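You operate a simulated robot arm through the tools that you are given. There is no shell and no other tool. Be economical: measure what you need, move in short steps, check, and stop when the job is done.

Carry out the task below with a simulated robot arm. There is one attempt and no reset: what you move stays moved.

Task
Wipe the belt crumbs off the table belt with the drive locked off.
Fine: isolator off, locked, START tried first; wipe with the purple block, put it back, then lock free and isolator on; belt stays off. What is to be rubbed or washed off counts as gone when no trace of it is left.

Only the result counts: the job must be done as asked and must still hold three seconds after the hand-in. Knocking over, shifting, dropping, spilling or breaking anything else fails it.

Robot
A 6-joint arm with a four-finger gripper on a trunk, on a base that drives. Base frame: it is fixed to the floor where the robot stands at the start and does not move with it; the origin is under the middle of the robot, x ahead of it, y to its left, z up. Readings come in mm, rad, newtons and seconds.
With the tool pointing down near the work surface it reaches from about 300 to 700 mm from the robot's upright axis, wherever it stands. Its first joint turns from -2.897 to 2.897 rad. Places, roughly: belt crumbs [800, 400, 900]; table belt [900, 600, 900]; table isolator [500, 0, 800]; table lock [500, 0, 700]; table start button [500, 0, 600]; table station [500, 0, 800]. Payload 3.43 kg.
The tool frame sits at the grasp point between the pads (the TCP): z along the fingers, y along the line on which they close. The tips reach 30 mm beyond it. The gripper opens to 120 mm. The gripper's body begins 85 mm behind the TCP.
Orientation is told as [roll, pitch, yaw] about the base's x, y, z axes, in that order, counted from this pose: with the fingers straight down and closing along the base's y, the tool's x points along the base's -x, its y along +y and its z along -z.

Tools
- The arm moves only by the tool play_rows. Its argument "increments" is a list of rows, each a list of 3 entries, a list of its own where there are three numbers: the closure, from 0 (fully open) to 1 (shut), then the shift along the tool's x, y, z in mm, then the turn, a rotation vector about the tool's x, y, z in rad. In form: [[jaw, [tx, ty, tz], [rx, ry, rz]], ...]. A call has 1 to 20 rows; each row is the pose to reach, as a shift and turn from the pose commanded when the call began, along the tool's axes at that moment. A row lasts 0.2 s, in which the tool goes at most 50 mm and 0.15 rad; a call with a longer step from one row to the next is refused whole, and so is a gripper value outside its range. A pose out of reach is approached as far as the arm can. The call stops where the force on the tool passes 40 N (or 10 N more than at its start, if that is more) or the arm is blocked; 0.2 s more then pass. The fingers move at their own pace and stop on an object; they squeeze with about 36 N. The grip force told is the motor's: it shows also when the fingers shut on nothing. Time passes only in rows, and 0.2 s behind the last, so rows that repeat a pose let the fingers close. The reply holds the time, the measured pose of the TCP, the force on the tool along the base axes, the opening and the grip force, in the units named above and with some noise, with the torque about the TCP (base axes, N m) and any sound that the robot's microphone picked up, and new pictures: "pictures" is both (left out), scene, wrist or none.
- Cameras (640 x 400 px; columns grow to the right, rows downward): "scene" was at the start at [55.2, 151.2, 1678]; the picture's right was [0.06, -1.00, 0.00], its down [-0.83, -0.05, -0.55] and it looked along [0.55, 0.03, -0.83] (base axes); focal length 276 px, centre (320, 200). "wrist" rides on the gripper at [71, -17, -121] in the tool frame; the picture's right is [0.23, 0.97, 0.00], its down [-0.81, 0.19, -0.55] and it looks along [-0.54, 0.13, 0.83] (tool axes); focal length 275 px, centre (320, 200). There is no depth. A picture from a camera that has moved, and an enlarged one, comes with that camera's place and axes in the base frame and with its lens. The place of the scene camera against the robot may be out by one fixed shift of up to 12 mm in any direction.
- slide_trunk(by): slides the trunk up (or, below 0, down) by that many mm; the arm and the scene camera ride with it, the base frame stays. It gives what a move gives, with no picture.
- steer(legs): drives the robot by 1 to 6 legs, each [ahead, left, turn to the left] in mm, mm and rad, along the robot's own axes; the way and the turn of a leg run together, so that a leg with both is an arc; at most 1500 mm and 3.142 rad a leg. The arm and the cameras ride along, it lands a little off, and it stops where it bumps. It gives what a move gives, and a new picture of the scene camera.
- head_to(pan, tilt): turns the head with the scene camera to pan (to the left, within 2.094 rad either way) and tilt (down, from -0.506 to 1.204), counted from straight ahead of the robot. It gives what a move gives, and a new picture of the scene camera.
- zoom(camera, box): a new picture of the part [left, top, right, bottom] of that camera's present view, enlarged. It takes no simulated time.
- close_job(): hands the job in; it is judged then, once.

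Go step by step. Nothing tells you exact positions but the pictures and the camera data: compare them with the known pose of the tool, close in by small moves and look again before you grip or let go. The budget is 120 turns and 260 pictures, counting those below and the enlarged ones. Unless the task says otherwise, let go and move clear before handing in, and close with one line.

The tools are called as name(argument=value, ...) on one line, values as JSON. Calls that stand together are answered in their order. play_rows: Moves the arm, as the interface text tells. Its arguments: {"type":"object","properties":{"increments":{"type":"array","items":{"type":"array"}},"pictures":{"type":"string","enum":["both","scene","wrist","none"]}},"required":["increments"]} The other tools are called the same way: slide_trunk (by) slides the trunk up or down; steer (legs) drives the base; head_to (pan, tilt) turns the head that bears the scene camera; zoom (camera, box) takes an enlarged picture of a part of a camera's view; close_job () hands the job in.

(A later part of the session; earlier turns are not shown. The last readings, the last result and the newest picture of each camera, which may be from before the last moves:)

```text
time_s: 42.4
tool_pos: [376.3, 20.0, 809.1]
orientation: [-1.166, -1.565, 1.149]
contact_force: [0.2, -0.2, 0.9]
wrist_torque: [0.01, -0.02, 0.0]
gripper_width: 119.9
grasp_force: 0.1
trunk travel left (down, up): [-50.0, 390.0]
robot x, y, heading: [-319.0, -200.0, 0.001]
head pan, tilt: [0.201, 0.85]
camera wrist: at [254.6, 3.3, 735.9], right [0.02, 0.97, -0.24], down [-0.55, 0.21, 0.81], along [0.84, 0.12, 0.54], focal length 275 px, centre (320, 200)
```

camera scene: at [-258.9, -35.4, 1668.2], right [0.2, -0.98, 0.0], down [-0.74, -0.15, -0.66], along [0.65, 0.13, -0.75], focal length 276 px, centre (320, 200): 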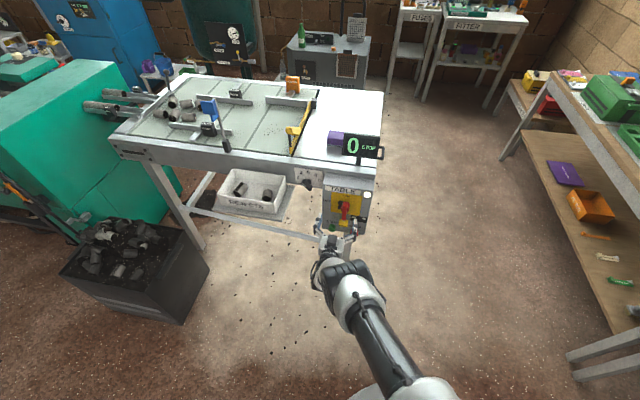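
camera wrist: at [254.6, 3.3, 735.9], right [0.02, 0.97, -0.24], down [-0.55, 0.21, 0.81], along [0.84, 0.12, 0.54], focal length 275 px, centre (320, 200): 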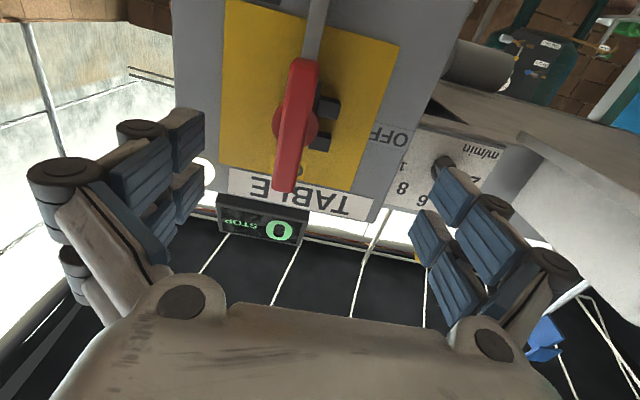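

The handle is still at ON. I'll close the fingers, shift to the right of the bar's upper half, and advance.

play_rows(increments=[[1, [-15, -22, 0], [0, 0, 0]], [1, [-31, -46, 0], [0, 0, 0]], [1, [-31, -46, 0], [0, 0, 0]], [1, [-31, -46, 0], [0, 0, 0]], [1, [-31, -46, 0], [0, 0, 0]], [1, [-31, -46, 0], [0, 0, 0]], [1, [-31, -46, 0], [0, 0, 0]], [1, [-31, -46, 25], [0, 0, 0]], [1, [-31, -46, 50], [0, 0, 0]], [1, [-31, -46, 57], [0, 0, 0]], [1, [-31, -46, 57], [0, 0, 0]]], pictures="wrist")

zoom(camera="scene", box=[305, 150, 385, 230])

```text
time_s: 44.3
tool_pos: [402.2, -17.9, 840.3]
orientation: [-1.472, -1.556, 1.458]
contact_force: [-19.3, -2.4, 8.4]
wrist_torque: [0.08, -0.23, 0.11]
gripper_width: 0.0
grasp_force: 25.4
out of reach, approached as far as the arm can: row 1, 2, 3, 4, 5, 6, 7, 8
trunk travel left (down, up): [-50.0, 390.0]
robot x, y, heading: [-318.8, -197.0, 0.002]
head pan, tilt: [0.201, 0.85]
stopped in row 9: the force on the tool passed its limit at 47 N (the readings are from after the stop); the commanded pose is now the measured one
camera wrist: at [281.0, -36.3, 768.1], right [0.01, 0.97, -0.25], down [-0.55, 0.21, 0.81], along [0.84, 0.12, 0.53], focal length 275 px, centre (320, 200)
```

wrist: 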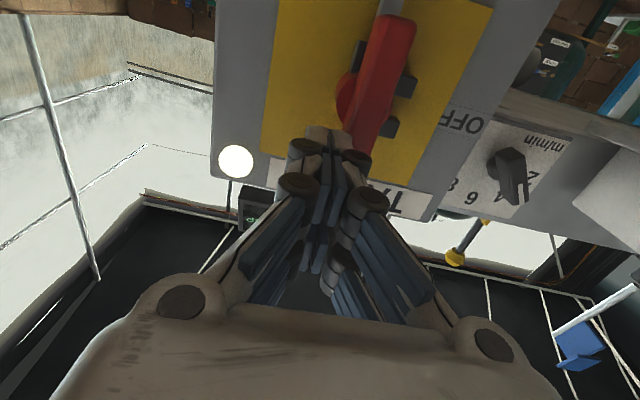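

```text
5.00 times, centred on (345, 190) of scene
camera zoom: at [-262.6, -36.3, 1538.6], right [0.2, -0.98, 0.0], down [-0.73, -0.15, -0.66], along [0.65, 0.13, -0.75], focal length 1382 px, centre (195, 250)
```

zoom: 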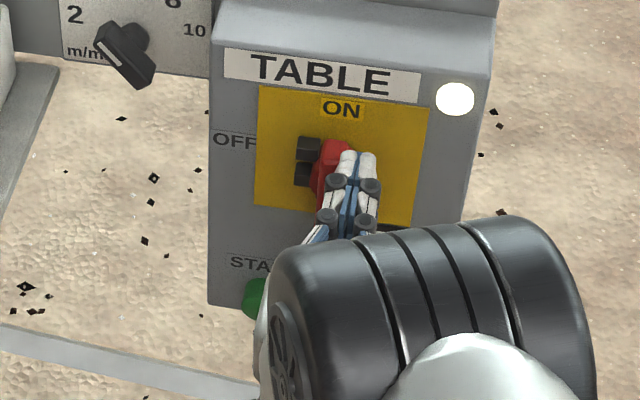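

The bar's front is at x≈432 and I touched it. I'll back 10 mm, go a bit further right, then advance beside it.

play_rows(increments=[[1, [0, -4, -8], [0, 0, 0]], [1, [-2, -12, -8], [0, 0, 0]], [1, [-2, -12, 5], [0, 0, 0]], [1, [-2, -12, 18], [0, 0, 0]], [1, [-2, -12, 28], [0, 0, 0]], [1, [-2, -12, 28], [0, 0, 0]]], pictures="wrist")

```text
time_s: 45.7
tool_pos: [433.0, -28.9, 838.9]
orientation: [-1.198, -1.552, 1.184]
contact_force: [-0.5, -0.5, 0.5]
wrist_torque: [0.01, 0.0, 0.01]
gripper_width: 0.0
grasp_force: 33.4
out of reach, approached as far as the arm can: row 2
trunk travel left (down, up): [-50.0, 390.0]
robot x, y, heading: [-318.4, -197.7, -0.001]
head pan, tilt: [0.201, 0.85]
camera wrist: at [311.5, -48.4, 767.3], right [0.01, 0.97, -0.25], down [-0.54, 0.21, 0.81], along [0.84, 0.12, 0.53], focal length 275 px, centre (320, 200)
```

wrist: 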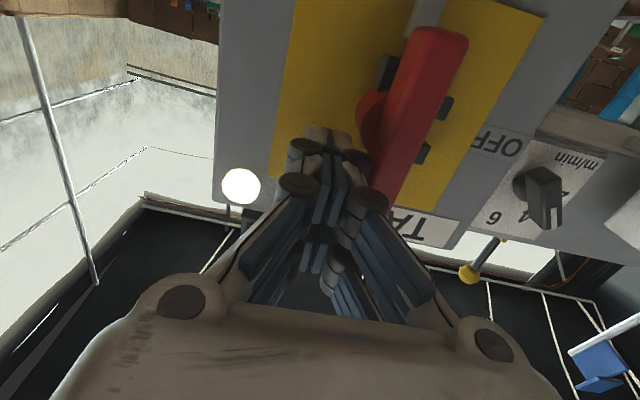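

Positioned right of the bar. Now I'll sweep the arc to turn the isolator left to OFF.

play_rows(increments=[[1, [-2, 8, 0], [0, 0, 0]], [1, [-3.6, 16, 0], [0, 0, 0]], [1, [-5, 21, 0], [0, 0, 0]], [1, [-5.7, 26, 0], [0, 0, 0]], [1, [-5.7, 31, 0], [0, 0, 0]], [1, [-5.2, 36, 0], [0, 0, 0]], [1, [-4, 41, 0], [0, 0, 0]], [1, [-2, 46, 0], [0, 0, 0]], [1, [0, 50, 0], [0, 0, 0]], [1, [3.4, 54, 0], [0, 0, 0]], [1, [9, 58, 0], [0, 0, 0]], [1, [15, 61, 0], [0, 0, 0]], [1, [19, 61, 0], [0, 0, 0]], [1, [19, 61, 0], [0, 0, 0]]], pictures="wrist")

zoom(camera="scene", box=[305, 150, 385, 230])

```text
time_s: 48.2
tool_pos: [439.5, 25.0, 837.8]
orientation: [-2.559, -1.548, 2.538]
contact_force: [2.5, 1.1, 4.9]
wrist_torque: [0.02, 0.01, -0.01]
gripper_width: 0.0
grasp_force: 33.3
trunk travel left (down, up): [-50.0, 390.0]
robot x, y, heading: [-317.1, -195.2, -0.002]
head pan, tilt: [0.201, 0.85]
stopped in row 12: the force on the tool passed its limit at 43 N (the readings are from after the stop); the commanded pose is now the measured one
camera wrist: at [318.5, 9.0, 762.9], right [0.03, 0.97, -0.24], down [-0.56, 0.21, 0.8], along [0.83, 0.11, 0.55], focal length 275 px, centre (320, 200)
```

wrist: 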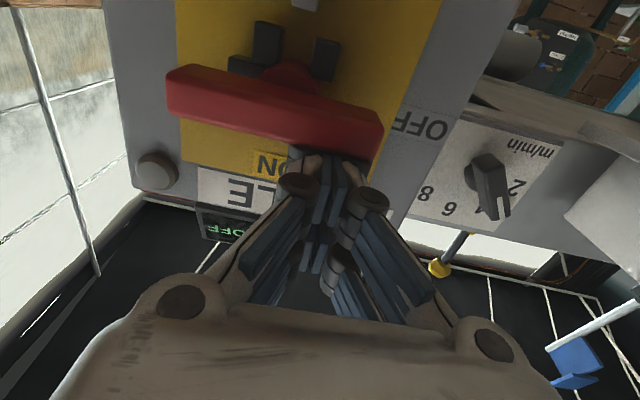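

```text
5.00 times, centred on (345, 190) of scene
camera zoom: at [-257.5, -34.8, 1537.8], right [0.2, -0.98, 0.0], down [-0.74, -0.15, -0.66], along [0.65, 0.13, -0.75], focal length 1382 px, centre (195, 250)
```

zoom: 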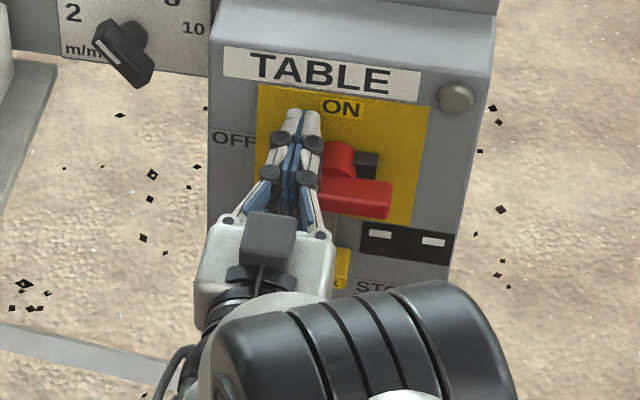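

The handle is at OFF (lamp out, display reads OFF) and the lugs now face down toward the lock tongue. I'll back off by base and lower the tool to the lock.

play_rows(increments=[[1, [-8, 0, 0], [0, 0, 0]], [1, [-8, 0, -10], [0, 0, 0]]], pictures="none")

steer(legs=[[-60, 0, 0]])

slide_trunk(by=-45)

play_rows(increments=[[1, [35, -12, 0], [0, 0, 0]], [1, [70, -24, 0], [0, 0, 0]], [1, [100, -24, 0], [0, 0, 0]], [1, [100, -24, 0], [0, 0, 0]]], pictures="wrist")

```text
time_s: 48.8
tool_pos: [427.0, 24.9, 842.3]
orientation: [-2.382, -1.554, 2.357]
contact_force: [0.3, 0.4, -0.2]
wrist_torque: [-0.01, 0.01, -0.01]
gripper_width: 0.1
grasp_force: 33.6
trunk travel left (down, up): [-50.0, 390.0]
robot x, y, heading: [-320.2, -199.8, 0.001]
head pan, tilt: [0.201, 0.85]
```

```text
time_s: 49.8
tool_pos: [367.5, 25.3, 843.1]
orientation: [-2.445, -1.551, 2.419]
contact_force: [-0.2, 0.2, 0.6]
wrist_torque: [0.01, 0.01, -0.01]
gripper_width: 0.0
grasp_force: 33.1
trunk travel left (down, up): [-50.0, 390.0]
robot x, y, heading: [-377.5, -197.5, -0.001]
head pan, tilt: [0.201, 0.85]
camera scene: at [-317.5, -35.7, 1538.2], right [0.2, -0.98, 0.0], down [-0.74, -0.15, -0.66], along [0.65, 0.13, -0.75], focal length 276 px, centre (320, 200)
```

scene: 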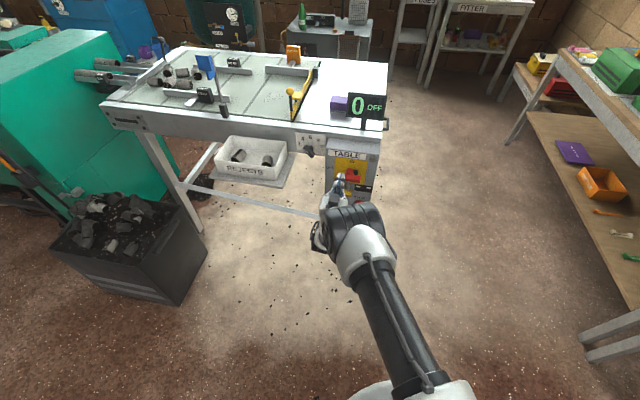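

```text
time_s: 50.6
tool_pos: [368.0, 24.3, 798.5]
orientation: [-2.446, -1.553, 2.421]
contact_force: [-0.6, 0.4, 0.2]
wrist_torque: [-0.01, 0.04, 0.0]
gripper_width: 0.2
grasp_force: 33.2
trunk travel left (down, up): [-5.0, 435.0]
robot x, y, heading: [-378.3, -197.1, -0.003]
head pan, tilt: [0.201, 0.85]
```

```text
time_s: 51.6
tool_pos: [369.8, -0.8, 700.1]
orientation: [-2.424, -1.551, 2.402]
contact_force: [-0.5, -0.2, -0.3]
wrist_torque: [0.0, 0.01, -0.02]
gripper_width: 0.0
grasp_force: 33.7
trunk travel left (down, up): [-5.0, 435.0]
robot x, y, heading: [-378.6, -199.3, -0.005]
head pan, tilt: [0.201, 0.85]
camera wrist: at [249.4, -17.2, 625.6], right [0.03, 0.97, -0.24], down [-0.56, 0.22, 0.8], along [0.83, 0.11, 0.55], focal length 275 px, centre (320, 200)
```

wrist: 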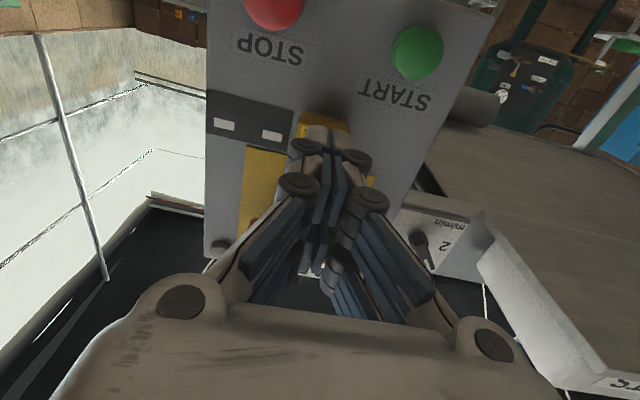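

The display reads 0/OFF. START is about (475, 48, 631), STOP (475, −57, 630). I'll open the fingers to see the lock tab and grip it.

play_rows(increments=[[0, [0, 0, 0], [0, 0, 0]], [0, [0, 0, 0], [0, 0, 0]], [0, [0, 0, 0], [0, 0, 0]], [0, [0, 0, 0], [0, 0, 0]], [0, [0, 0, 0], [0, 0, 0]], [0, [0, 0, 0], [0, 0, 0]], [0, [0, 0, 0], [0, 0, 0]]], pictures="wrist")

zoom(camera="wrist", box=[200, 0, 440, 170])

```text
time_s: 53.2
tool_pos: [369.5, -0.9, 700.6]
orientation: [-2.423, -1.551, 2.398]
contact_force: [-0.1, 0.4, 0.5]
wrist_torque: [-0.01, 0.0, -0.03]
gripper_width: 117.6
grasp_force: 0.0
trunk travel left (down, up): [-5.0, 435.0]
robot x, y, heading: [-376.4, -197.6, -0.001]
head pan, tilt: [0.201, 0.85]
camera wrist: at [249.4, -17.1, 625.8], right [0.03, 0.97, -0.24], down [-0.56, 0.22, 0.8], along [0.83, 0.11, 0.55], focal length 275 px, centre (320, 200)
```

wrist: 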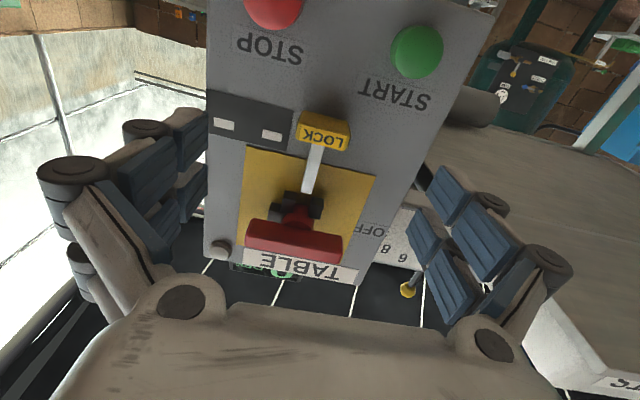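

```text
2.35 times, centred on (320, 85) of wrist
camera zoom: at [249.4, -17.1, 625.8], right [0.03, 0.97, -0.24], down [-0.56, 0.22, 0.8], along [0.83, 0.11, 0.55], focal length 648 px, centre (320, 471)
```

zoom: 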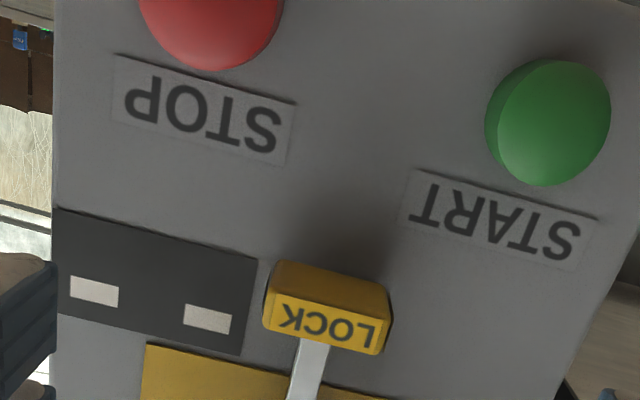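

The lock tab is about x≥442, y≈−4, z 693–707. I'll drive forward 55 mm (fingers straddling it), then grip.

steer(legs=[[55, 0, 0]])

play_rows(increments=[[0, [0, -3, 5], [0, 0, 0]], [0, [0, -3, 12], [0, 0, 0]], [0.6, [0, -3, 12], [0, 0, 0]], [1, [0, -3, 12], [0, 0, 0]], [1, [0, -3, 12], [0, 0, 0]], [1, [0, -3, 12], [0, 0, 0]], [1, [0, -3, 12], [0, 0, 0]], [1, [0, -3, 12], [0, 0, 0]], [1, [0, -3, 12], [0, 0, 0]]], pictures="wrist")

```text
time_s: 54.2
tool_pos: [424.0, -0.7, 699.1]
orientation: [-2.412, -1.552, 2.389]
contact_force: [-0.7, -0.5, 0.0]
wrist_torque: [-0.04, -0.02, -0.01]
gripper_width: 120.2
grasp_force: 0.0
trunk travel left (down, up): [-5.0, 435.0]
robot x, y, heading: [-324.3, -201.9, -0.005]
head pan, tilt: [0.201, 0.85]
camera scene: at [-261.9, -35.6, 1493.1], right [0.2, -0.98, 0.0], down [-0.74, -0.15, -0.66], along [0.65, 0.13, -0.75], focal length 276 px, centre (320, 200)
```

scene: 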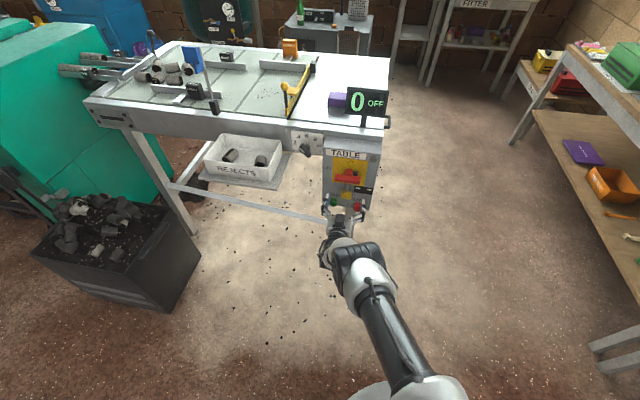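

```text
time_s: 56.2
tool_pos: [436.4, -0.1, 699.2]
orientation: [-2.374, -1.55, 2.355]
contact_force: [1.7, 15.0, -0.7]
wrist_torque: [0.24, 0.37, 0.53]
gripper_width: 39.8
grasp_force: 36.3
trunk travel left (down, up): [-5.0, 435.0]
robot x, y, heading: [-321.8, -197.7, -0.002]
head pan, tilt: [0.201, 0.85]
camera wrist: at [316.0, -17.2, 625.9], right [0.02, 0.97, -0.24], down [-0.56, 0.21, 0.8], along [0.83, 0.12, 0.55], focal length 275 px, centre (320, 200)
```

wrist: 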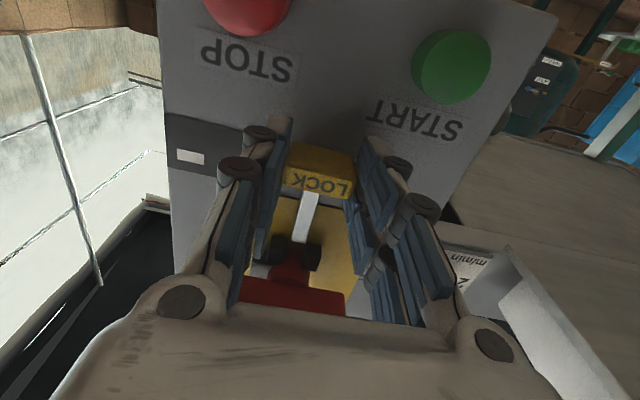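

Gripped (40 mm). Now slide the lock up slowly.

play_rows(increments=[[1, [-4, 2, 0], [0, 0, 0]], [1, [-8, 3, 0], [0, 0, 0]], [1, [-12, 3, 0], [0, 0, 0]], [1, [-16, 3, 0], [0, 0, 0]], [1, [-20, 3, 0], [0, 0, 0]], [1, [-24, 3, 0], [0, 0, 0]], [1, [-28, 3, 0], [0, 0, 0]], [1, [-32, 3, 0], [0, 0, 0]], [1, [-32, 3, 0], [0, 0, 0]]], pictures="wrist")

zoom(camera="scene", box=[305, 140, 395, 220])

```text
time_s: 58.2
tool_pos: [436.2, -0.1, 723.1]
orientation: [-1.34, -1.553, 1.321]
contact_force: [8.0, 11.4, -31.8]
wrist_torque: [0.34, 0.2, 0.32]
gripper_width: 39.9
grasp_force: 44.6
trunk travel left (down, up): [-5.0, 435.0]
robot x, y, heading: [-325.0, -201.6, -0.005]
head pan, tilt: [0.201, 0.85]
camera wrist: at [314.3, -16.7, 651.1], right [0.02, 0.97, -0.25], down [-0.54, 0.22, 0.81], along [0.84, 0.12, 0.53], focal length 275 px, centre (320, 200)
```

wrist: 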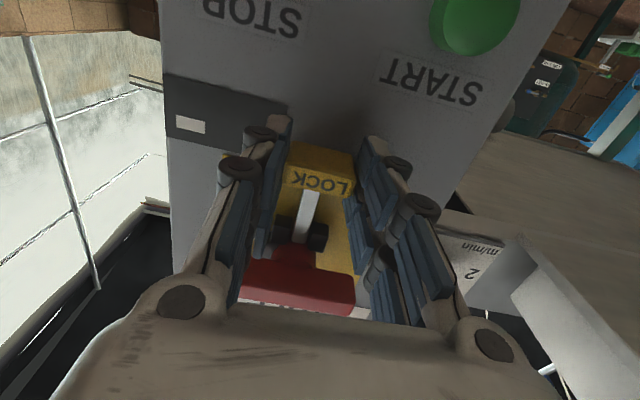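

```text
5.00 times, centred on (350, 180) of scene
camera zoom: at [-257.7, -33.7, 1492.5], right [0.2, -0.98, 0.0], down [-0.74, -0.15, -0.66], along [0.64, 0.13, -0.75], focal length 1382 px, centre (170, 300)
```

zoom: 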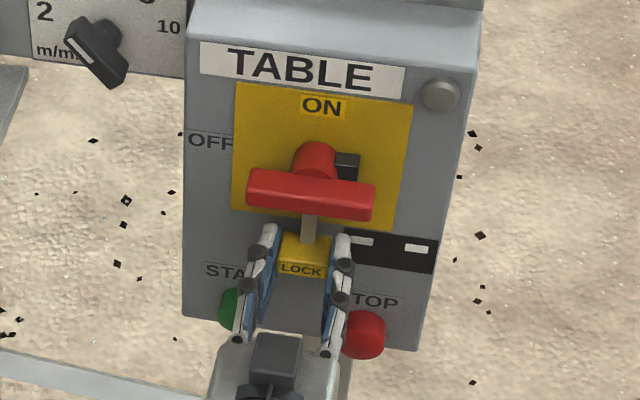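

zoom(camera="wrist", box=[220, 120, 400, 320])

zoom(camera="scene", box=[325, 70, 405, 130])

```text
2.00 times, centred on (310, 220) of wrist
camera zoom: at [314.3, -16.7, 651.1], right [0.02, 0.97, -0.25], down [-0.54, 0.22, 0.81], along [0.84, 0.12, 0.53], focal length 551 px, centre (340, 160)
```

zoom: 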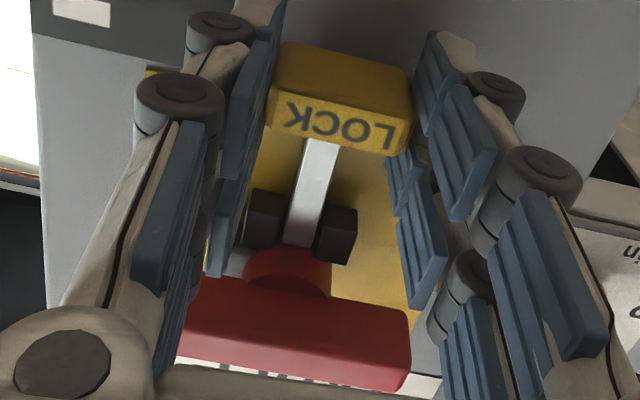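

```text
6.67 times, centred on (365, 100) of scene
camera zoom: at [-257.7, -33.7, 1492.5], right [0.2, -0.98, 0.0], down [-0.74, -0.15, -0.66], along [0.64, 0.13, -0.75], focal length 1843 px, centre (20, 867)
```

zoom: 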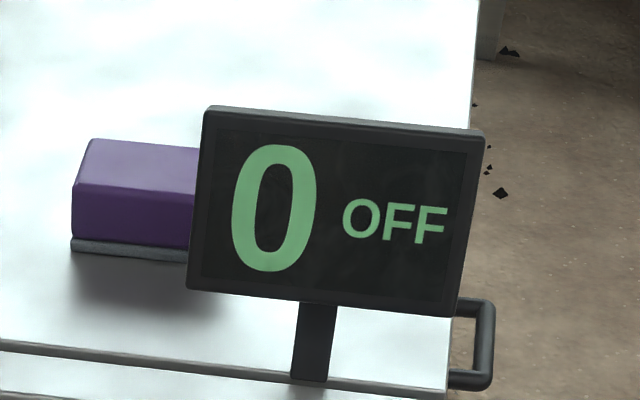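

The tongue is seated between the lugs, at its stop. I'll release, back off, close the fingers and line up on START.

play_rows(increments=[[0, [6, 0, 0], [0, 0, 0]], [0, [6, 0, 0], [0, 0, 0]], [0, [6, 0, 0], [0, 0, 0]], [0, [6, 0, 0], [0, 0, 0]], [0, [6, 0, 0], [0, 0, 0]]], pictures="none")

steer(legs=[[-50, 0, 0]])

play_rows(increments=[[1, [30, 16, 0], [0, 0, 0]], [1, [60, 32, 0], [0, 0, 0]], [1, [93, 48, 0], [0, 0, 0]], [1, [93, 48, 0], [0, 0, 0]], [1, [93, 48, 0], [0, 0, 0]], [1, [93, 48, 0], [0, 0, 0]], [1, [93, 48, 0], [0, 0, 0]], [1, [93, 48, 0], [0, 0, 0]]], pictures="wrist")

zoom(camera="scene", box=[310, 130, 400, 230])

```text
time_s: 59.4
tool_pos: [436.0, -0.3, 727.3]
orientation: [-2.428, -1.552, 2.405]
contact_force: [1.0, 0.3, 0.0]
wrist_torque: [0.0, 0.01, -0.03]
gripper_width: 119.6
grasp_force: 0.0
trunk travel left (down, up): [-5.0, 435.0]
robot x, y, heading: [-324.2, -195.5, -0.002]
head pan, tilt: [0.201, 0.85]
```

```text
time_s: 60.3
tool_pos: [386.0, -0.4, 725.1]
orientation: [-2.436, -1.55, 2.409]
contact_force: [-0.5, -0.5, -0.5]
wrist_torque: [0.02, -0.04, 0.02]
gripper_width: 120.3
grasp_force: 0.0
trunk travel left (down, up): [-5.0, 435.0]
robot x, y, heading: [-373.3, -196.9, -0.002]
head pan, tilt: [0.201, 0.85]
camera scene: at [-312.1, -35.7, 1493.2], right [0.2, -0.98, 0.0], down [-0.74, -0.15, -0.66], along [0.65, 0.13, -0.75], focal length 276 px, centre (320, 200)
```

scene: 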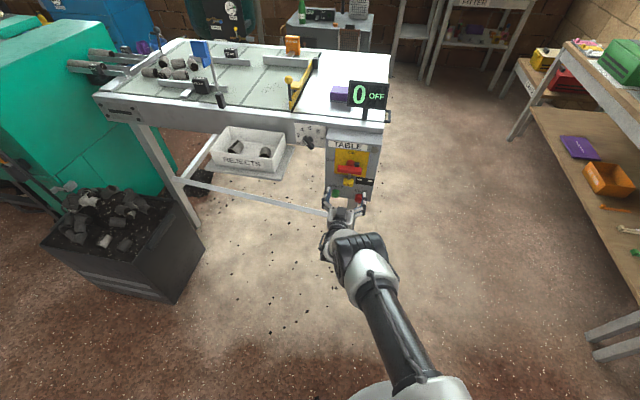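

```text
time_s: 62.1
tool_pos: [371.6, 31.7, 662.8]
orientation: [-2.38, -1.551, 2.357]
contact_force: [0.1, -0.4, -0.4]
wrist_torque: [-0.02, -0.03, 0.03]
gripper_width: 0.2
grasp_force: 19.3
out of reach, approached as far as the arm can: row 2, 3, 4, 5, 6, 7, 8
trunk travel left (down, up): [-5.0, 435.0]
robot x, y, heading: [-376.0, -197.3, -0.004]
head pan, tilt: [0.201, 0.85]
camera wrist: at [250.7, 16.3, 588.3], right [0.03, 0.97, -0.24], down [-0.56, 0.22, 0.8], along [0.83, 0.11, 0.55], focal length 275 px, centre (320, 200)
```

wrist: 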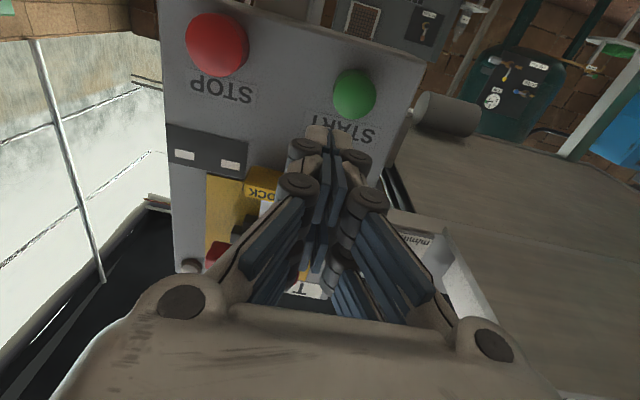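

```text
4.00 times, centred on (355, 180) of scene
camera zoom: at [-311.8, -35.6, 1493.1], right [0.2, -0.98, 0.0], down [-0.74, -0.15, -0.66], along [0.65, 0.13, -0.75], focal length 1106 px, centre (180, 280)
```

zoom: 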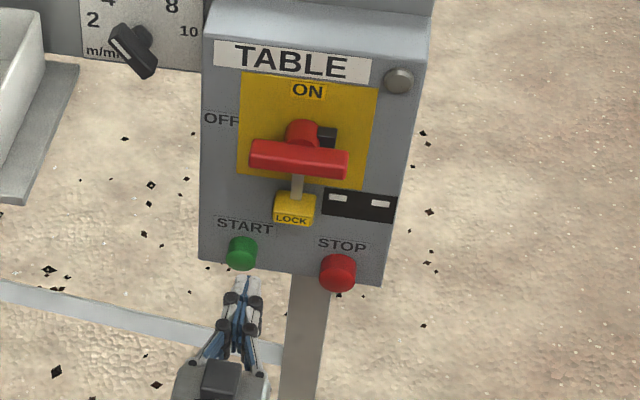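

The lock stays up. START is at (467, 46, 631); the horizontal tool won't go that low, so I'll pitch it down about 0.6 rad.

play_rows(increments=[[1, [0, 0, 0], [0, 0.15, 0]], [1, [0, 0, 0], [0, 0.3, 0]], [1, [0, 0, 0], [0, 0.45, 0]], [1, [0, 0, 0], [0, 0.6, 0]], [1, [0, 0, 0], [0, 0.6, 0]]], pictures="both")

```text
time_s: 63.3
tool_pos: [371.2, 33.7, 662.2]
orientation: [-0.022, -0.983, -0.007]
contact_force: [-0.1, 0.2, -0.6]
wrist_torque: [-0.01, 0.0, 0.0]
gripper_width: 0.0
grasp_force: 33.5
trunk travel left (down, up): [-5.0, 435.0]
robot x, y, heading: [-375.6, -197.0, -0.005]
head pan, tilt: [0.201, 0.85]
camera scene: at [-311.9, -35.7, 1493.1], right [0.2, -0.98, 0.0], down [-0.74, -0.15, -0.66], along [0.65, 0.13, -0.75], focal length 276 px, centre (320, 200)
camera wrist: at [230.2, 17.6, 669.0], right [-0.1, 0.97, -0.2], down [-0.01, 0.2, 0.98], along [0.99, 0.1, -0.02], focal length 275 px, centre (320, 200)
```

scene: 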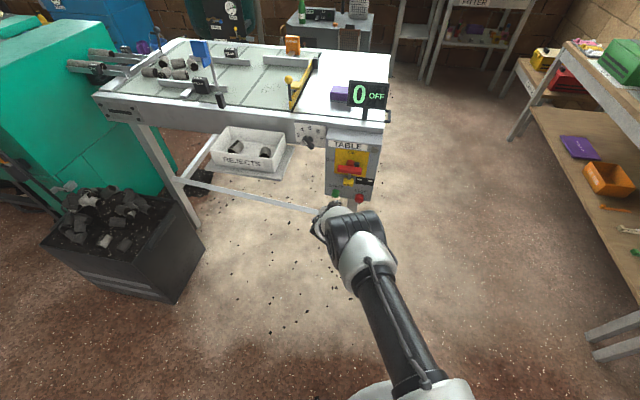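
wrist: 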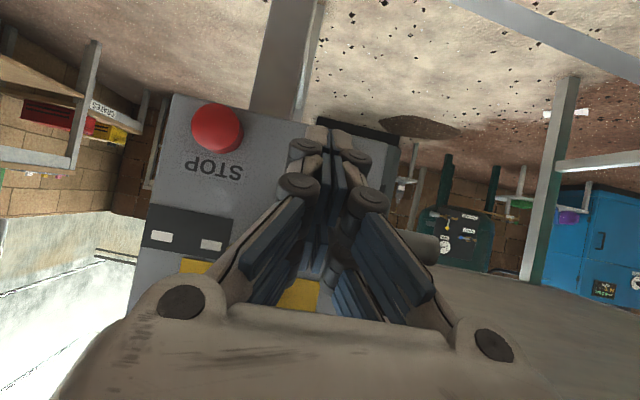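

Drive forward 40 mm, then align the fingertips with START and press.

steer(legs=[[40, 0, 0]])

play_rows(increments=[[1, [6, 6, 6], [0, 0, 0]], [1, [8, 12, 9], [0, 0, 0]], [1, [8, 12, 9], [0, 0, 0]]], pictures="wrist")

zoom(camera="scene", box=[310, 130, 400, 230])

```text
time_s: 64.2
tool_pos: [411.2, 33.0, 662.2]
orientation: [-0.022, -0.983, -0.003]
contact_force: [-0.5, 0.6, -0.1]
wrist_torque: [0.0, 0.0, 0.02]
gripper_width: 0.0
grasp_force: 33.3
trunk travel left (down, up): [-5.0, 435.0]
robot x, y, heading: [-335.7, -198.4, 0.0]
head pan, tilt: [0.201, 0.85]
camera scene: at [-271.6, -35.7, 1493.1], right [0.2, -0.98, 0.0], down [-0.74, -0.15, -0.66], along [0.65, 0.13, -0.75], focal length 276 px, centre (320, 200)
```

scene: 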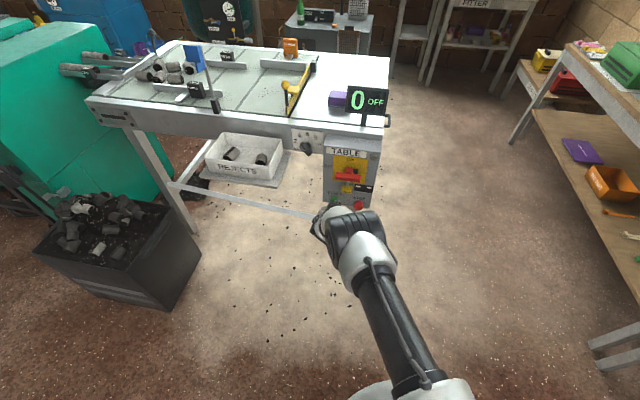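

```text
time_s: 65.0
tool_pos: [415.0, 44.4, 651.3]
orientation: [-0.022, -0.984, -0.004]
contact_force: [-0.6, 0.7, -0.8]
wrist_torque: [-0.01, 0.01, -0.01]
gripper_width: 0.0
grasp_force: 33.2
trunk travel left (down, up): [-5.0, 435.0]
robot x, y, heading: [-331.8, -198.5, -0.004]
head pan, tilt: [0.201, 0.85]
camera wrist: at [273.9, 29.3, 656.8], right [-0.1, 0.97, -0.2], down [-0.01, 0.2, 0.98], along [0.99, 0.1, -0.01], focal length 275 px, centre (320, 200)
```

wrist: 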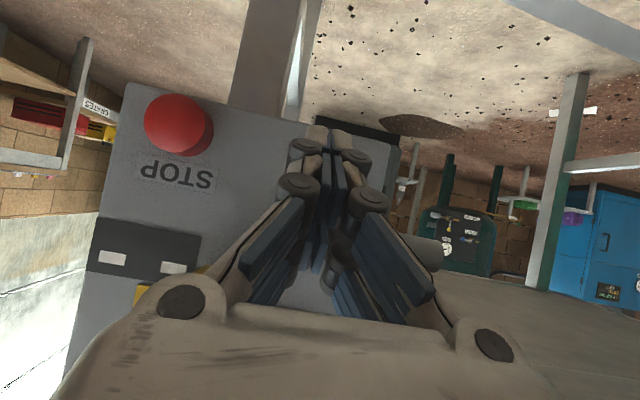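

```text
4.00 times, centred on (355, 180) of scene
camera zoom: at [-272.0, -35.7, 1493.1], right [0.2, -0.98, 0.0], down [-0.74, -0.15, -0.66], along [0.65, 0.13, -0.75], focal length 1106 px, centre (180, 280)
```

zoom: 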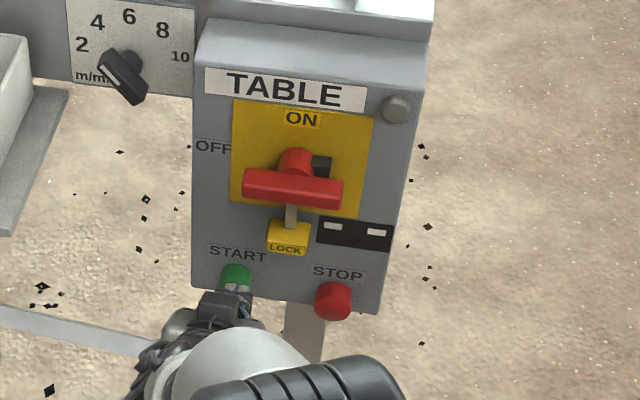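

Tips are lined up with START; pushing in small steps.

play_rows(increments=[[1, [-5.5, 0.5, 8.3], [0, 0, 0]], [1, [-11, 1, 16.6], [0, 0, 0]], [1, [-13.9, 1, 20.8], [0, 0, 0]], [1, [-16.6, 1, 25], [0, 0, 0]], [1, [-18.9, 1, 28.3], [0, 0, 0]], [1, [-21, 1, 31.6], [0, 0, 0]], [1, [-23, 1, 35], [0, 0, 0]], [1, [-25, 1, 37.5], [0, 0, 0]]], pictures="scene")

zoom(camera="scene", box=[310, 60, 410, 230])

```text
time_s: 65.9
tool_pos: [435.9, 45.3, 650.2]
orientation: [-0.025, -0.983, -0.006]
contact_force: [-32.1, -6.2, 18.9]
wrist_torque: [-0.06, -0.48, -0.2]
gripper_width: 6.3
grasp_force: 33.4
trunk travel left (down, up): [-5.0, 435.0]
robot x, y, heading: [-333.5, -202.3, 0.003]
head pan, tilt: [0.201, 0.85]
heard: click
stopped in row 4: the force on the tool passed its limit at 44 N (the readings are from after the stop); the commanded pose is now the measured one
camera scene: at [-278.0, -37.1, 1493.7], right [0.2, -0.98, 0.0], down [-0.73, -0.15, -0.66], along [0.65, 0.13, -0.75], focal length 276 px, centre (320, 200)
```

scene: 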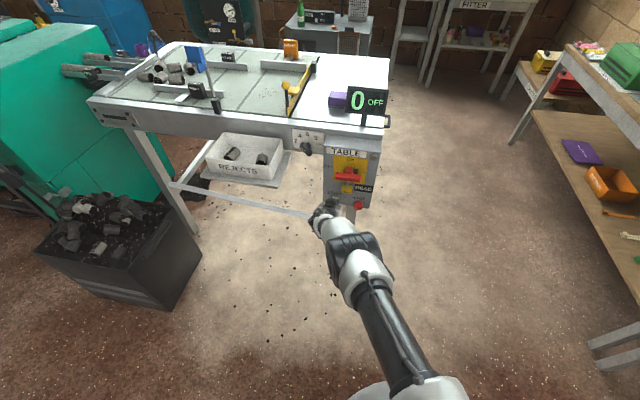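

```text
2.35 times, centred on (360, 145) of scene
camera zoom: at [-278.0, -37.1, 1493.7], right [0.2, -0.98, 0.0], down [-0.73, -0.15, -0.66], along [0.65, 0.13, -0.75], focal length 650 px, centre (226, 329)
```

zoom: 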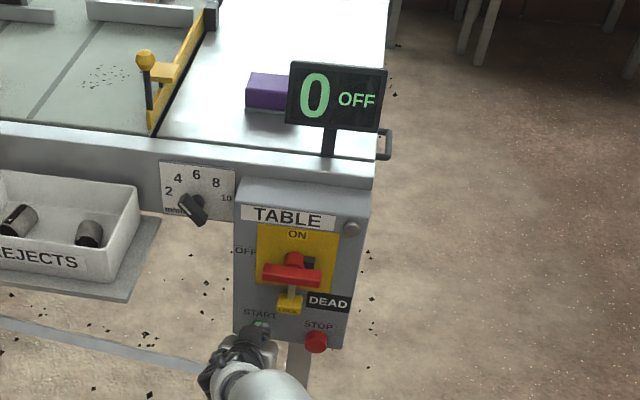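

The indicator shows DEAD: START tried with the drive locked off. Now I'll withdraw, raise the trunk and get the tool pointing down for the wiping part.

play_rows(increments=[[1, [5.5, 0, -8.3], [0, 0, 0]], [1, [14, 0, -21], [0, 0, 0]]], pictures="none")

steer(legs=[[-130, 0, 0]])

slide_trunk(by=250)

play_rows(increments=[[0.5, [-35, 0, -20], [0, 0.14, 0]], [0.5, [-70, 0, -40], [0, 0.28, 0]], [0.5, [-105, 0, -60], [0, 0.42, 0]], [0.5, [-140, 0, -85], [0, 0.56, 0]], [0.5, [-175, 0, -110], [0, 0.7, 0]], [0.5, [-210, 0, -135], [0, 0.84, 0]], [0.5, [-230, 0, -160], [0, 0.983, 0]], [0.5, [-230, 0, -160], [0, 0.983, 0]]], pictures="none")

```text
time_s: 66.5
tool_pos: [413.3, 44.7, 647.2]
orientation: [-0.024, -0.979, -0.004]
contact_force: [-0.7, -0.3, 0.4]
wrist_torque: [-0.02, 0.01, 0.01]
gripper_width: 0.1
grasp_force: 33.4
trunk travel left (down, up): [-5.0, 435.0]
robot x, y, heading: [-333.1, -201.3, -0.003]
head pan, tilt: [0.201, 0.85]
```

```text
time_s: 67.8
tool_pos: [283.3, 46.0, 648.4]
orientation: [-0.024, -0.979, -0.002]
contact_force: [-0.5, -0.5, -0.3]
wrist_torque: [0.0, 0.02, 0.01]
gripper_width: 0.0
grasp_force: 33.5
trunk travel left (down, up): [-5.0, 435.0]
robot x, y, heading: [-464.3, -199.8, -0.003]
head pan, tilt: [0.201, 0.85]
camera scene: at [-402.9, -35.7, 1493.2], right [0.2, -0.98, 0.0], down [-0.74, -0.15, -0.66], along [0.65, 0.13, -0.75], focal length 276 px, centre (320, 200)
```

scene: 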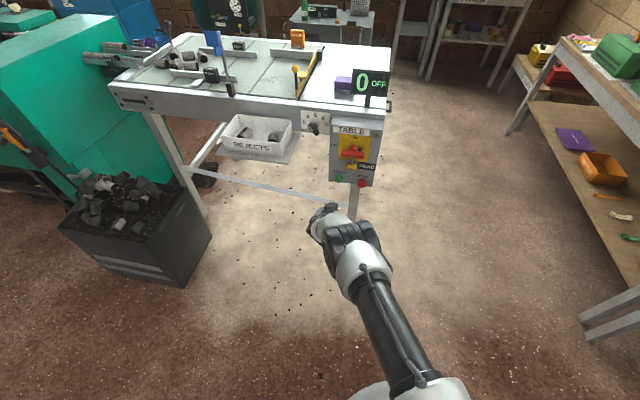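

```text
time_s: 70.4
tool_pos: [283.3, 45.9, 897.7]
orientation: [-0.026, -0.98, -0.002]
contact_force: [-0.4, 0.3, -0.6]
wrist_torque: [-0.02, 0.04, -0.03]
gripper_width: 0.0
grasp_force: 33.1
trunk travel left (down, up): [-255.0, 185.0]
robot x, y, heading: [-462.2, -198.4, -0.002]
head pan, tilt: [0.201, 0.85]
```

```text
time_s: 72.2
tool_pos: [206.8, 25.7, 1169.2]
orientation: [-0.016, 0.005, -0.024]
contact_force: [0.7, 1.1, 0.5]
wrist_torque: [-0.04, -0.01, 0.0]
gripper_width: 60.0
grasp_force: 0.0
out of reach, approached as far as the arm can: row 5, 6, 7, 8
trunk travel left (down, up): [-255.0, 185.0]
robot x, y, heading: [-463.5, -198.0, -0.0]
head pan, tilt: [0.201, 0.85]
```

Tool is down and clear. I'll tuck it in a bit and drive to about (110, 340), in front of the belt.

play_rows(increments=[[0, [45, 0, 0], [0, 0, 0]], [0, [90, 0, 0], [0, 0, 0]], [0, [130, 0, 0], [0, 0, 0]], [0, [130, 0, 0], [0, 0, 0]]], pictures="none")

steer(legs=[[0, 540, 0], [470, 0, 0]])

head_to(pan=-0.1, tilt=1.1)

```text
time_s: 73.2
tool_pos: [77.5, 27.8, 1171.3]
orientation: [-0.014, 0.004, -0.023]
contact_force: [-0.7, 0.1, -0.6]
wrist_torque: [0.02, -0.01, -0.02]
gripper_width: 119.8
grasp_force: 0.1
trunk travel left (down, up): [-255.0, 185.0]
robot x, y, heading: [-464.1, -199.4, -0.004]
head pan, tilt: [0.201, 0.85]
```

```text
time_s: 78.7
tool_pos: [546.7, 566.9, 1171.4]
orientation: [-0.015, 0.004, -0.024]
contact_force: [0.1, 0.6, 0.4]
wrist_torque: [0.01, 0.04, -0.02]
gripper_width: 119.7
grasp_force: 0.0
trunk travel left (down, up): [-255.0, 185.0]
robot x, y, heading: [6.2, 340.4, -0.001]
head pan, tilt: [0.201, 0.85]
camera scene: at [67.2, 502.4, 1743.1], right [0.2, -0.98, 0.0], down [-0.74, -0.15, -0.66], along [0.65, 0.13, -0.75], focal length 276 px, centre (320, 200)
```

scene: 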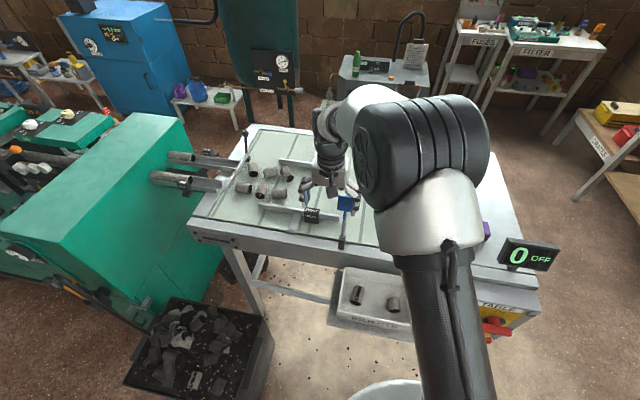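

```text
time_s: 79.5
tool_pos: [546.2, 565.6, 1171.3]
orientation: [-0.013, 0.004, -0.021]
contact_force: [0.4, 0.9, -0.4]
wrist_torque: [0.01, -0.03, -0.04]
gripper_width: 120.2
grasp_force: 0.1
trunk travel left (down, up): [-255.0, 185.0]
robot x, y, heading: [5.8, 338.3, 0.005]
head pan, tilt: [-0.099, 1.1]
camera scene: at [52.7, 480.7, 1725.4], right [-0.1, -1.0, 0.0], down [-0.89, 0.09, -0.45], along [0.45, -0.04, -0.89], focal length 276 px, centre (320, 200)
```

scene: 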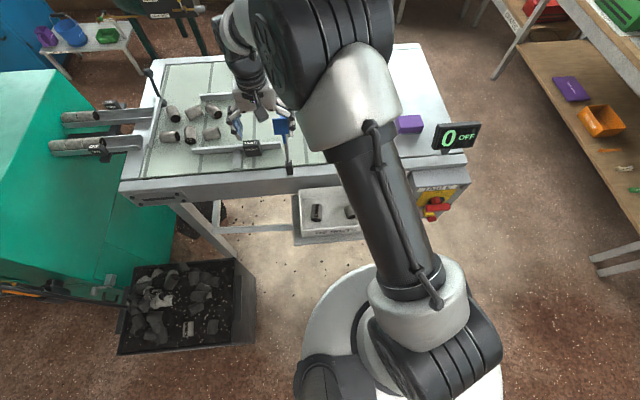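

Next I'll drive 100 mm closer and swing the tool to above the area between block and crumbs to look down.

steer(legs=[[100, 0, 0]])

play_rows(increments=[[0, [0, -45, 0], [0, 0, 0]], [0, [0, -90, 0], [0, 0, 0]], [0, [0, -135, 0], [0, 0, 0]], [0, [0, -180, 0], [0, 0, 0]], [0, [0, -225, 0], [0, 0, 0]], [0, [0, -270, 0], [0, 0, 0]], [0, [0, -315, 0], [0, 0, 0]], [0, [0, -360, 0], [0, 0, 0]], [0, [0, -400, 0], [0, 0, 0]], [0, [0, -400, 0], [0, 0, 0]]], pictures="both")

```text
time_s: 80.7
tool_pos: [645.3, 566.3, 1171.3]
orientation: [-0.012, 0.003, -0.021]
contact_force: [1.1, -0.9, -1.2]
wrist_torque: [0.01, 0.02, 0.01]
gripper_width: 120.0
grasp_force: 0.2
trunk travel left (down, up): [-255.0, 185.0]
robot x, y, heading: [106.8, 341.3, 0.003]
head pan, tilt: [-0.099, 1.1]
camera scene: at [153.5, 480.6, 1725.4], right [-0.1, -1.0, 0.0], down [-0.89, 0.09, -0.45], along [0.45, -0.04, -0.89], focal length 276 px, centre (320, 200)
```

scene: 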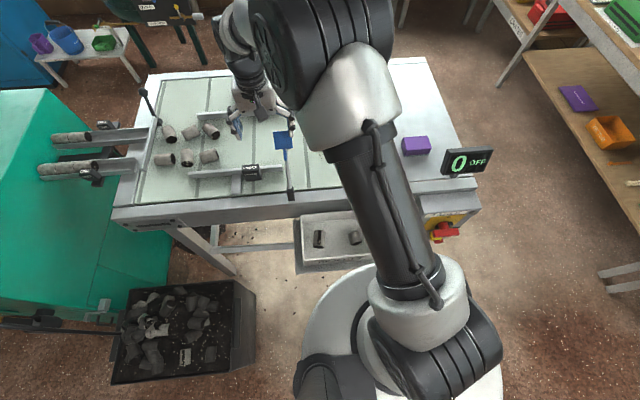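

```text
time_s: 82.8
tool_pos: [637.4, 167.7, 1177.2]
orientation: [-0.014, 0.003, -0.022]
contact_force: [-0.1, -0.1, 0.9]
wrist_torque: [-0.03, 0.02, -0.03]
gripper_width: 120.0
grasp_force: 0.1
trunk travel left (down, up): [-255.0, 185.0]
robot x, y, heading: [107.5, 339.7, 0.004]
head pan, tilt: [-0.099, 1.1]
camera scene: at [152.0, 481.6, 1725.3], right [-0.1, -1.0, 0.0], down [-0.89, 0.09, -0.45], along [0.45, -0.04, -0.89], focal length 276 px, centre (320, 200)
camera wrist: at [565.2, 152.1, 1296.7], right [-0.21, 0.98, -0.01], down [0.82, 0.18, 0.55], along [0.54, 0.1, -0.84], focal length 275 px, centre (320, 200)
```

scene: 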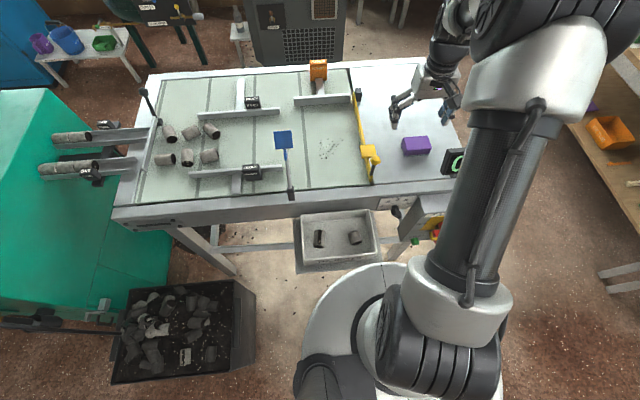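
wrist: 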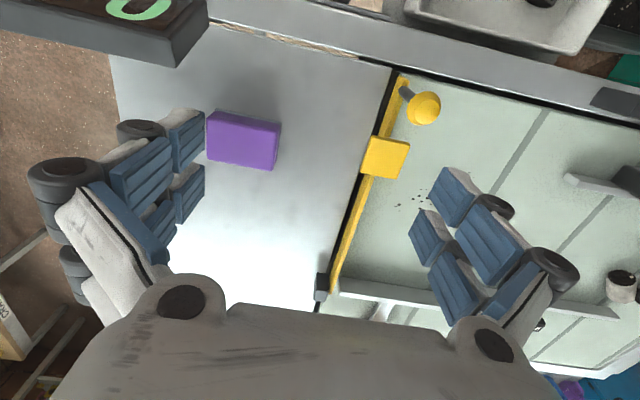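

Clear view of block, gate and crumbs. I'll zoom on the block and crumbs to measure.

zoom(camera="wrist", box=[180, 80, 340, 190])

zoom(camera="scene", box=[300, 70, 470, 210])

```text
3.64 times, centred on (260, 135) of wrist
camera zoom: at [565.2, 152.1, 1296.7], right [-0.21, 0.98, -0.01], down [0.82, 0.18, 0.55], along [0.54, 0.1, -0.84], focal length 1001 px, centre (538, 436)
```

zoom: 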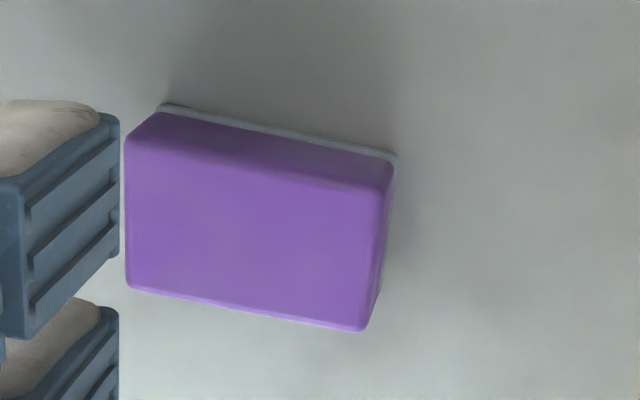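

```text
2.86 times, centred on (385, 140) of scene
camera zoom: at [152.0, 481.6, 1725.3], right [-0.1, -1.0, 0.0], down [-0.89, 0.09, -0.45], along [0.45, -0.04, -0.89], focal length 790 px, centre (134, 371)
```

zoom: 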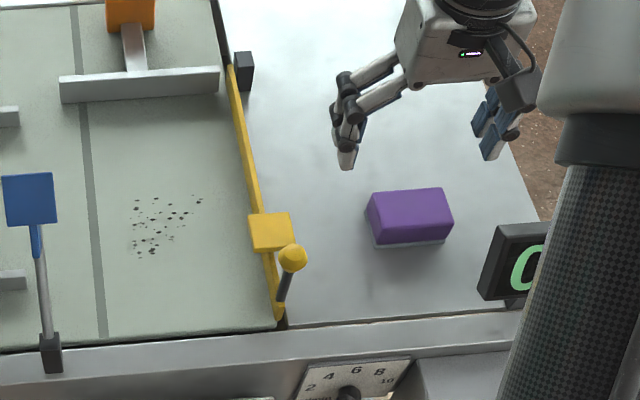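

Block spans about x 702–763, y 22–117, z 900–937; gate bar at y≈275; crumbs about x 715–825, y 315–428. I need to be about 60 mm closer for reach, then go above the block.

steer(legs=[[60, 0, 0]])

play_rows(increments=[[0, [-17, -40, 20], [0, 0, 0]], [0, [-34, -80, 50], [0, 0, 0]], [0, [-34, -98, 80], [0, 0, 0.01]], [0, [-34, -98, 80], [0, 0, 0.022]]], pictures="both")

```text
time_s: 83.8
tool_pos: [697.1, 166.8, 1175.7]
orientation: [-0.014, 0.006, -0.023]
contact_force: [0.5, 0.2, -0.3]
wrist_torque: [-0.03, 0.04, 0.03]
gripper_width: 119.9
grasp_force: 0.0
trunk travel left (down, up): [-255.0, 185.0]
robot x, y, heading: [164.3, 341.2, 0.0]
head pan, tilt: [-0.099, 1.1]
camera scene: at [213.8, 480.6, 1725.3], right [-0.1, -1.0, 0.0], down [-0.89, 0.09, -0.45], along [0.45, -0.04, -0.89], focal length 276 px, centre (320, 200)
```

scene: 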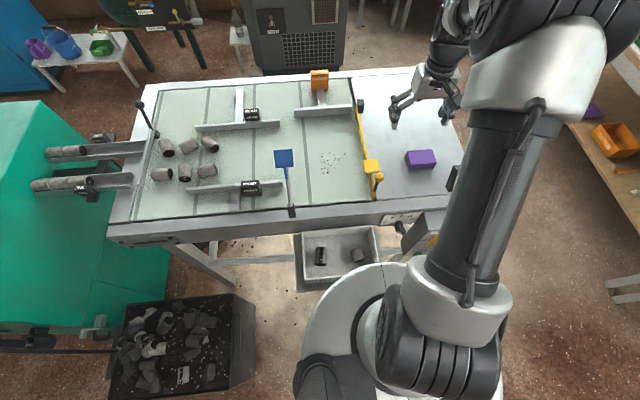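

```text
refused: row 2 steps farther than a row can; nothing moved
```

play_rows(increments=[[0, [-10, -28, 20], [0, 0, 0]], [0, [-20, -56, 40], [0, 0, 0]], [0, [-34, -84, 62], [0, 0, 0.01]], [0, [-36, -98, 85], [0, 0, 0.022]], [0, [-36, -98, 85], [0, 0, 0.022]]], pictures="wrist")

zoom(camera="wrist", box=[180, 0, 460, 200])

```text
time_s: 85.0
tool_pos: [730.3, 67.7, 1092.7]
orientation: [-0.014, 0.003, -0.044]
contact_force: [0.5, -0.5, 0.1]
wrist_torque: [0.03, 0.02, 0.01]
gripper_width: 120.0
grasp_force: 0.0
trunk travel left (down, up): [-255.0, 185.0]
robot x, y, heading: [163.9, 336.8, 0.003]
head pan, tilt: [-0.099, 1.1]
camera wrist: at [658.8, 53.7, 1212.8], right [-0.19, 0.98, -0.01], down [0.82, 0.16, 0.55], along [0.54, 0.09, -0.84], focal length 275 px, centre (320, 200)
```

wrist: 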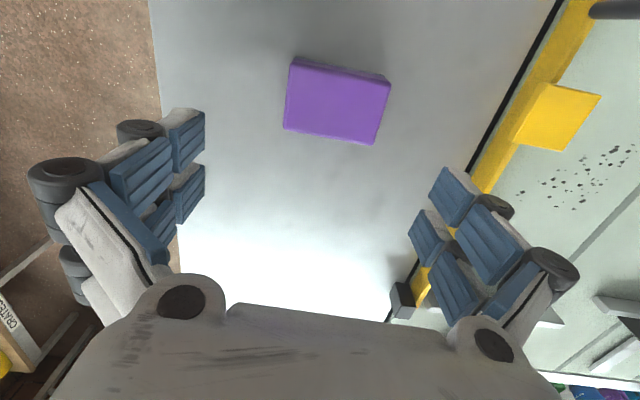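

```text
2.00 times, centred on (320, 100) of wrist
camera zoom: at [658.8, 53.7, 1212.8], right [-0.19, 0.98, -0.01], down [0.82, 0.16, 0.55], along [0.54, 0.09, -0.84], focal length 551 px, centre (320, 400)
```

zoom: 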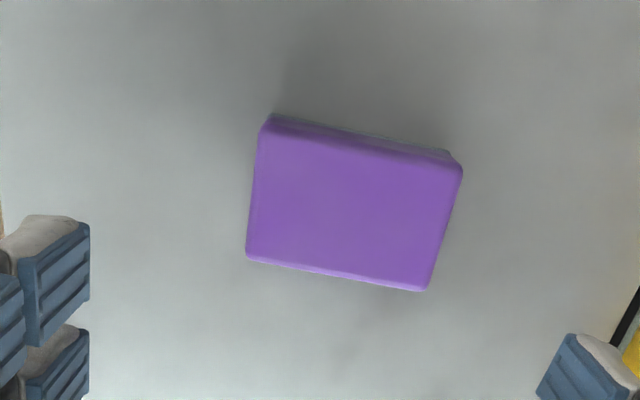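

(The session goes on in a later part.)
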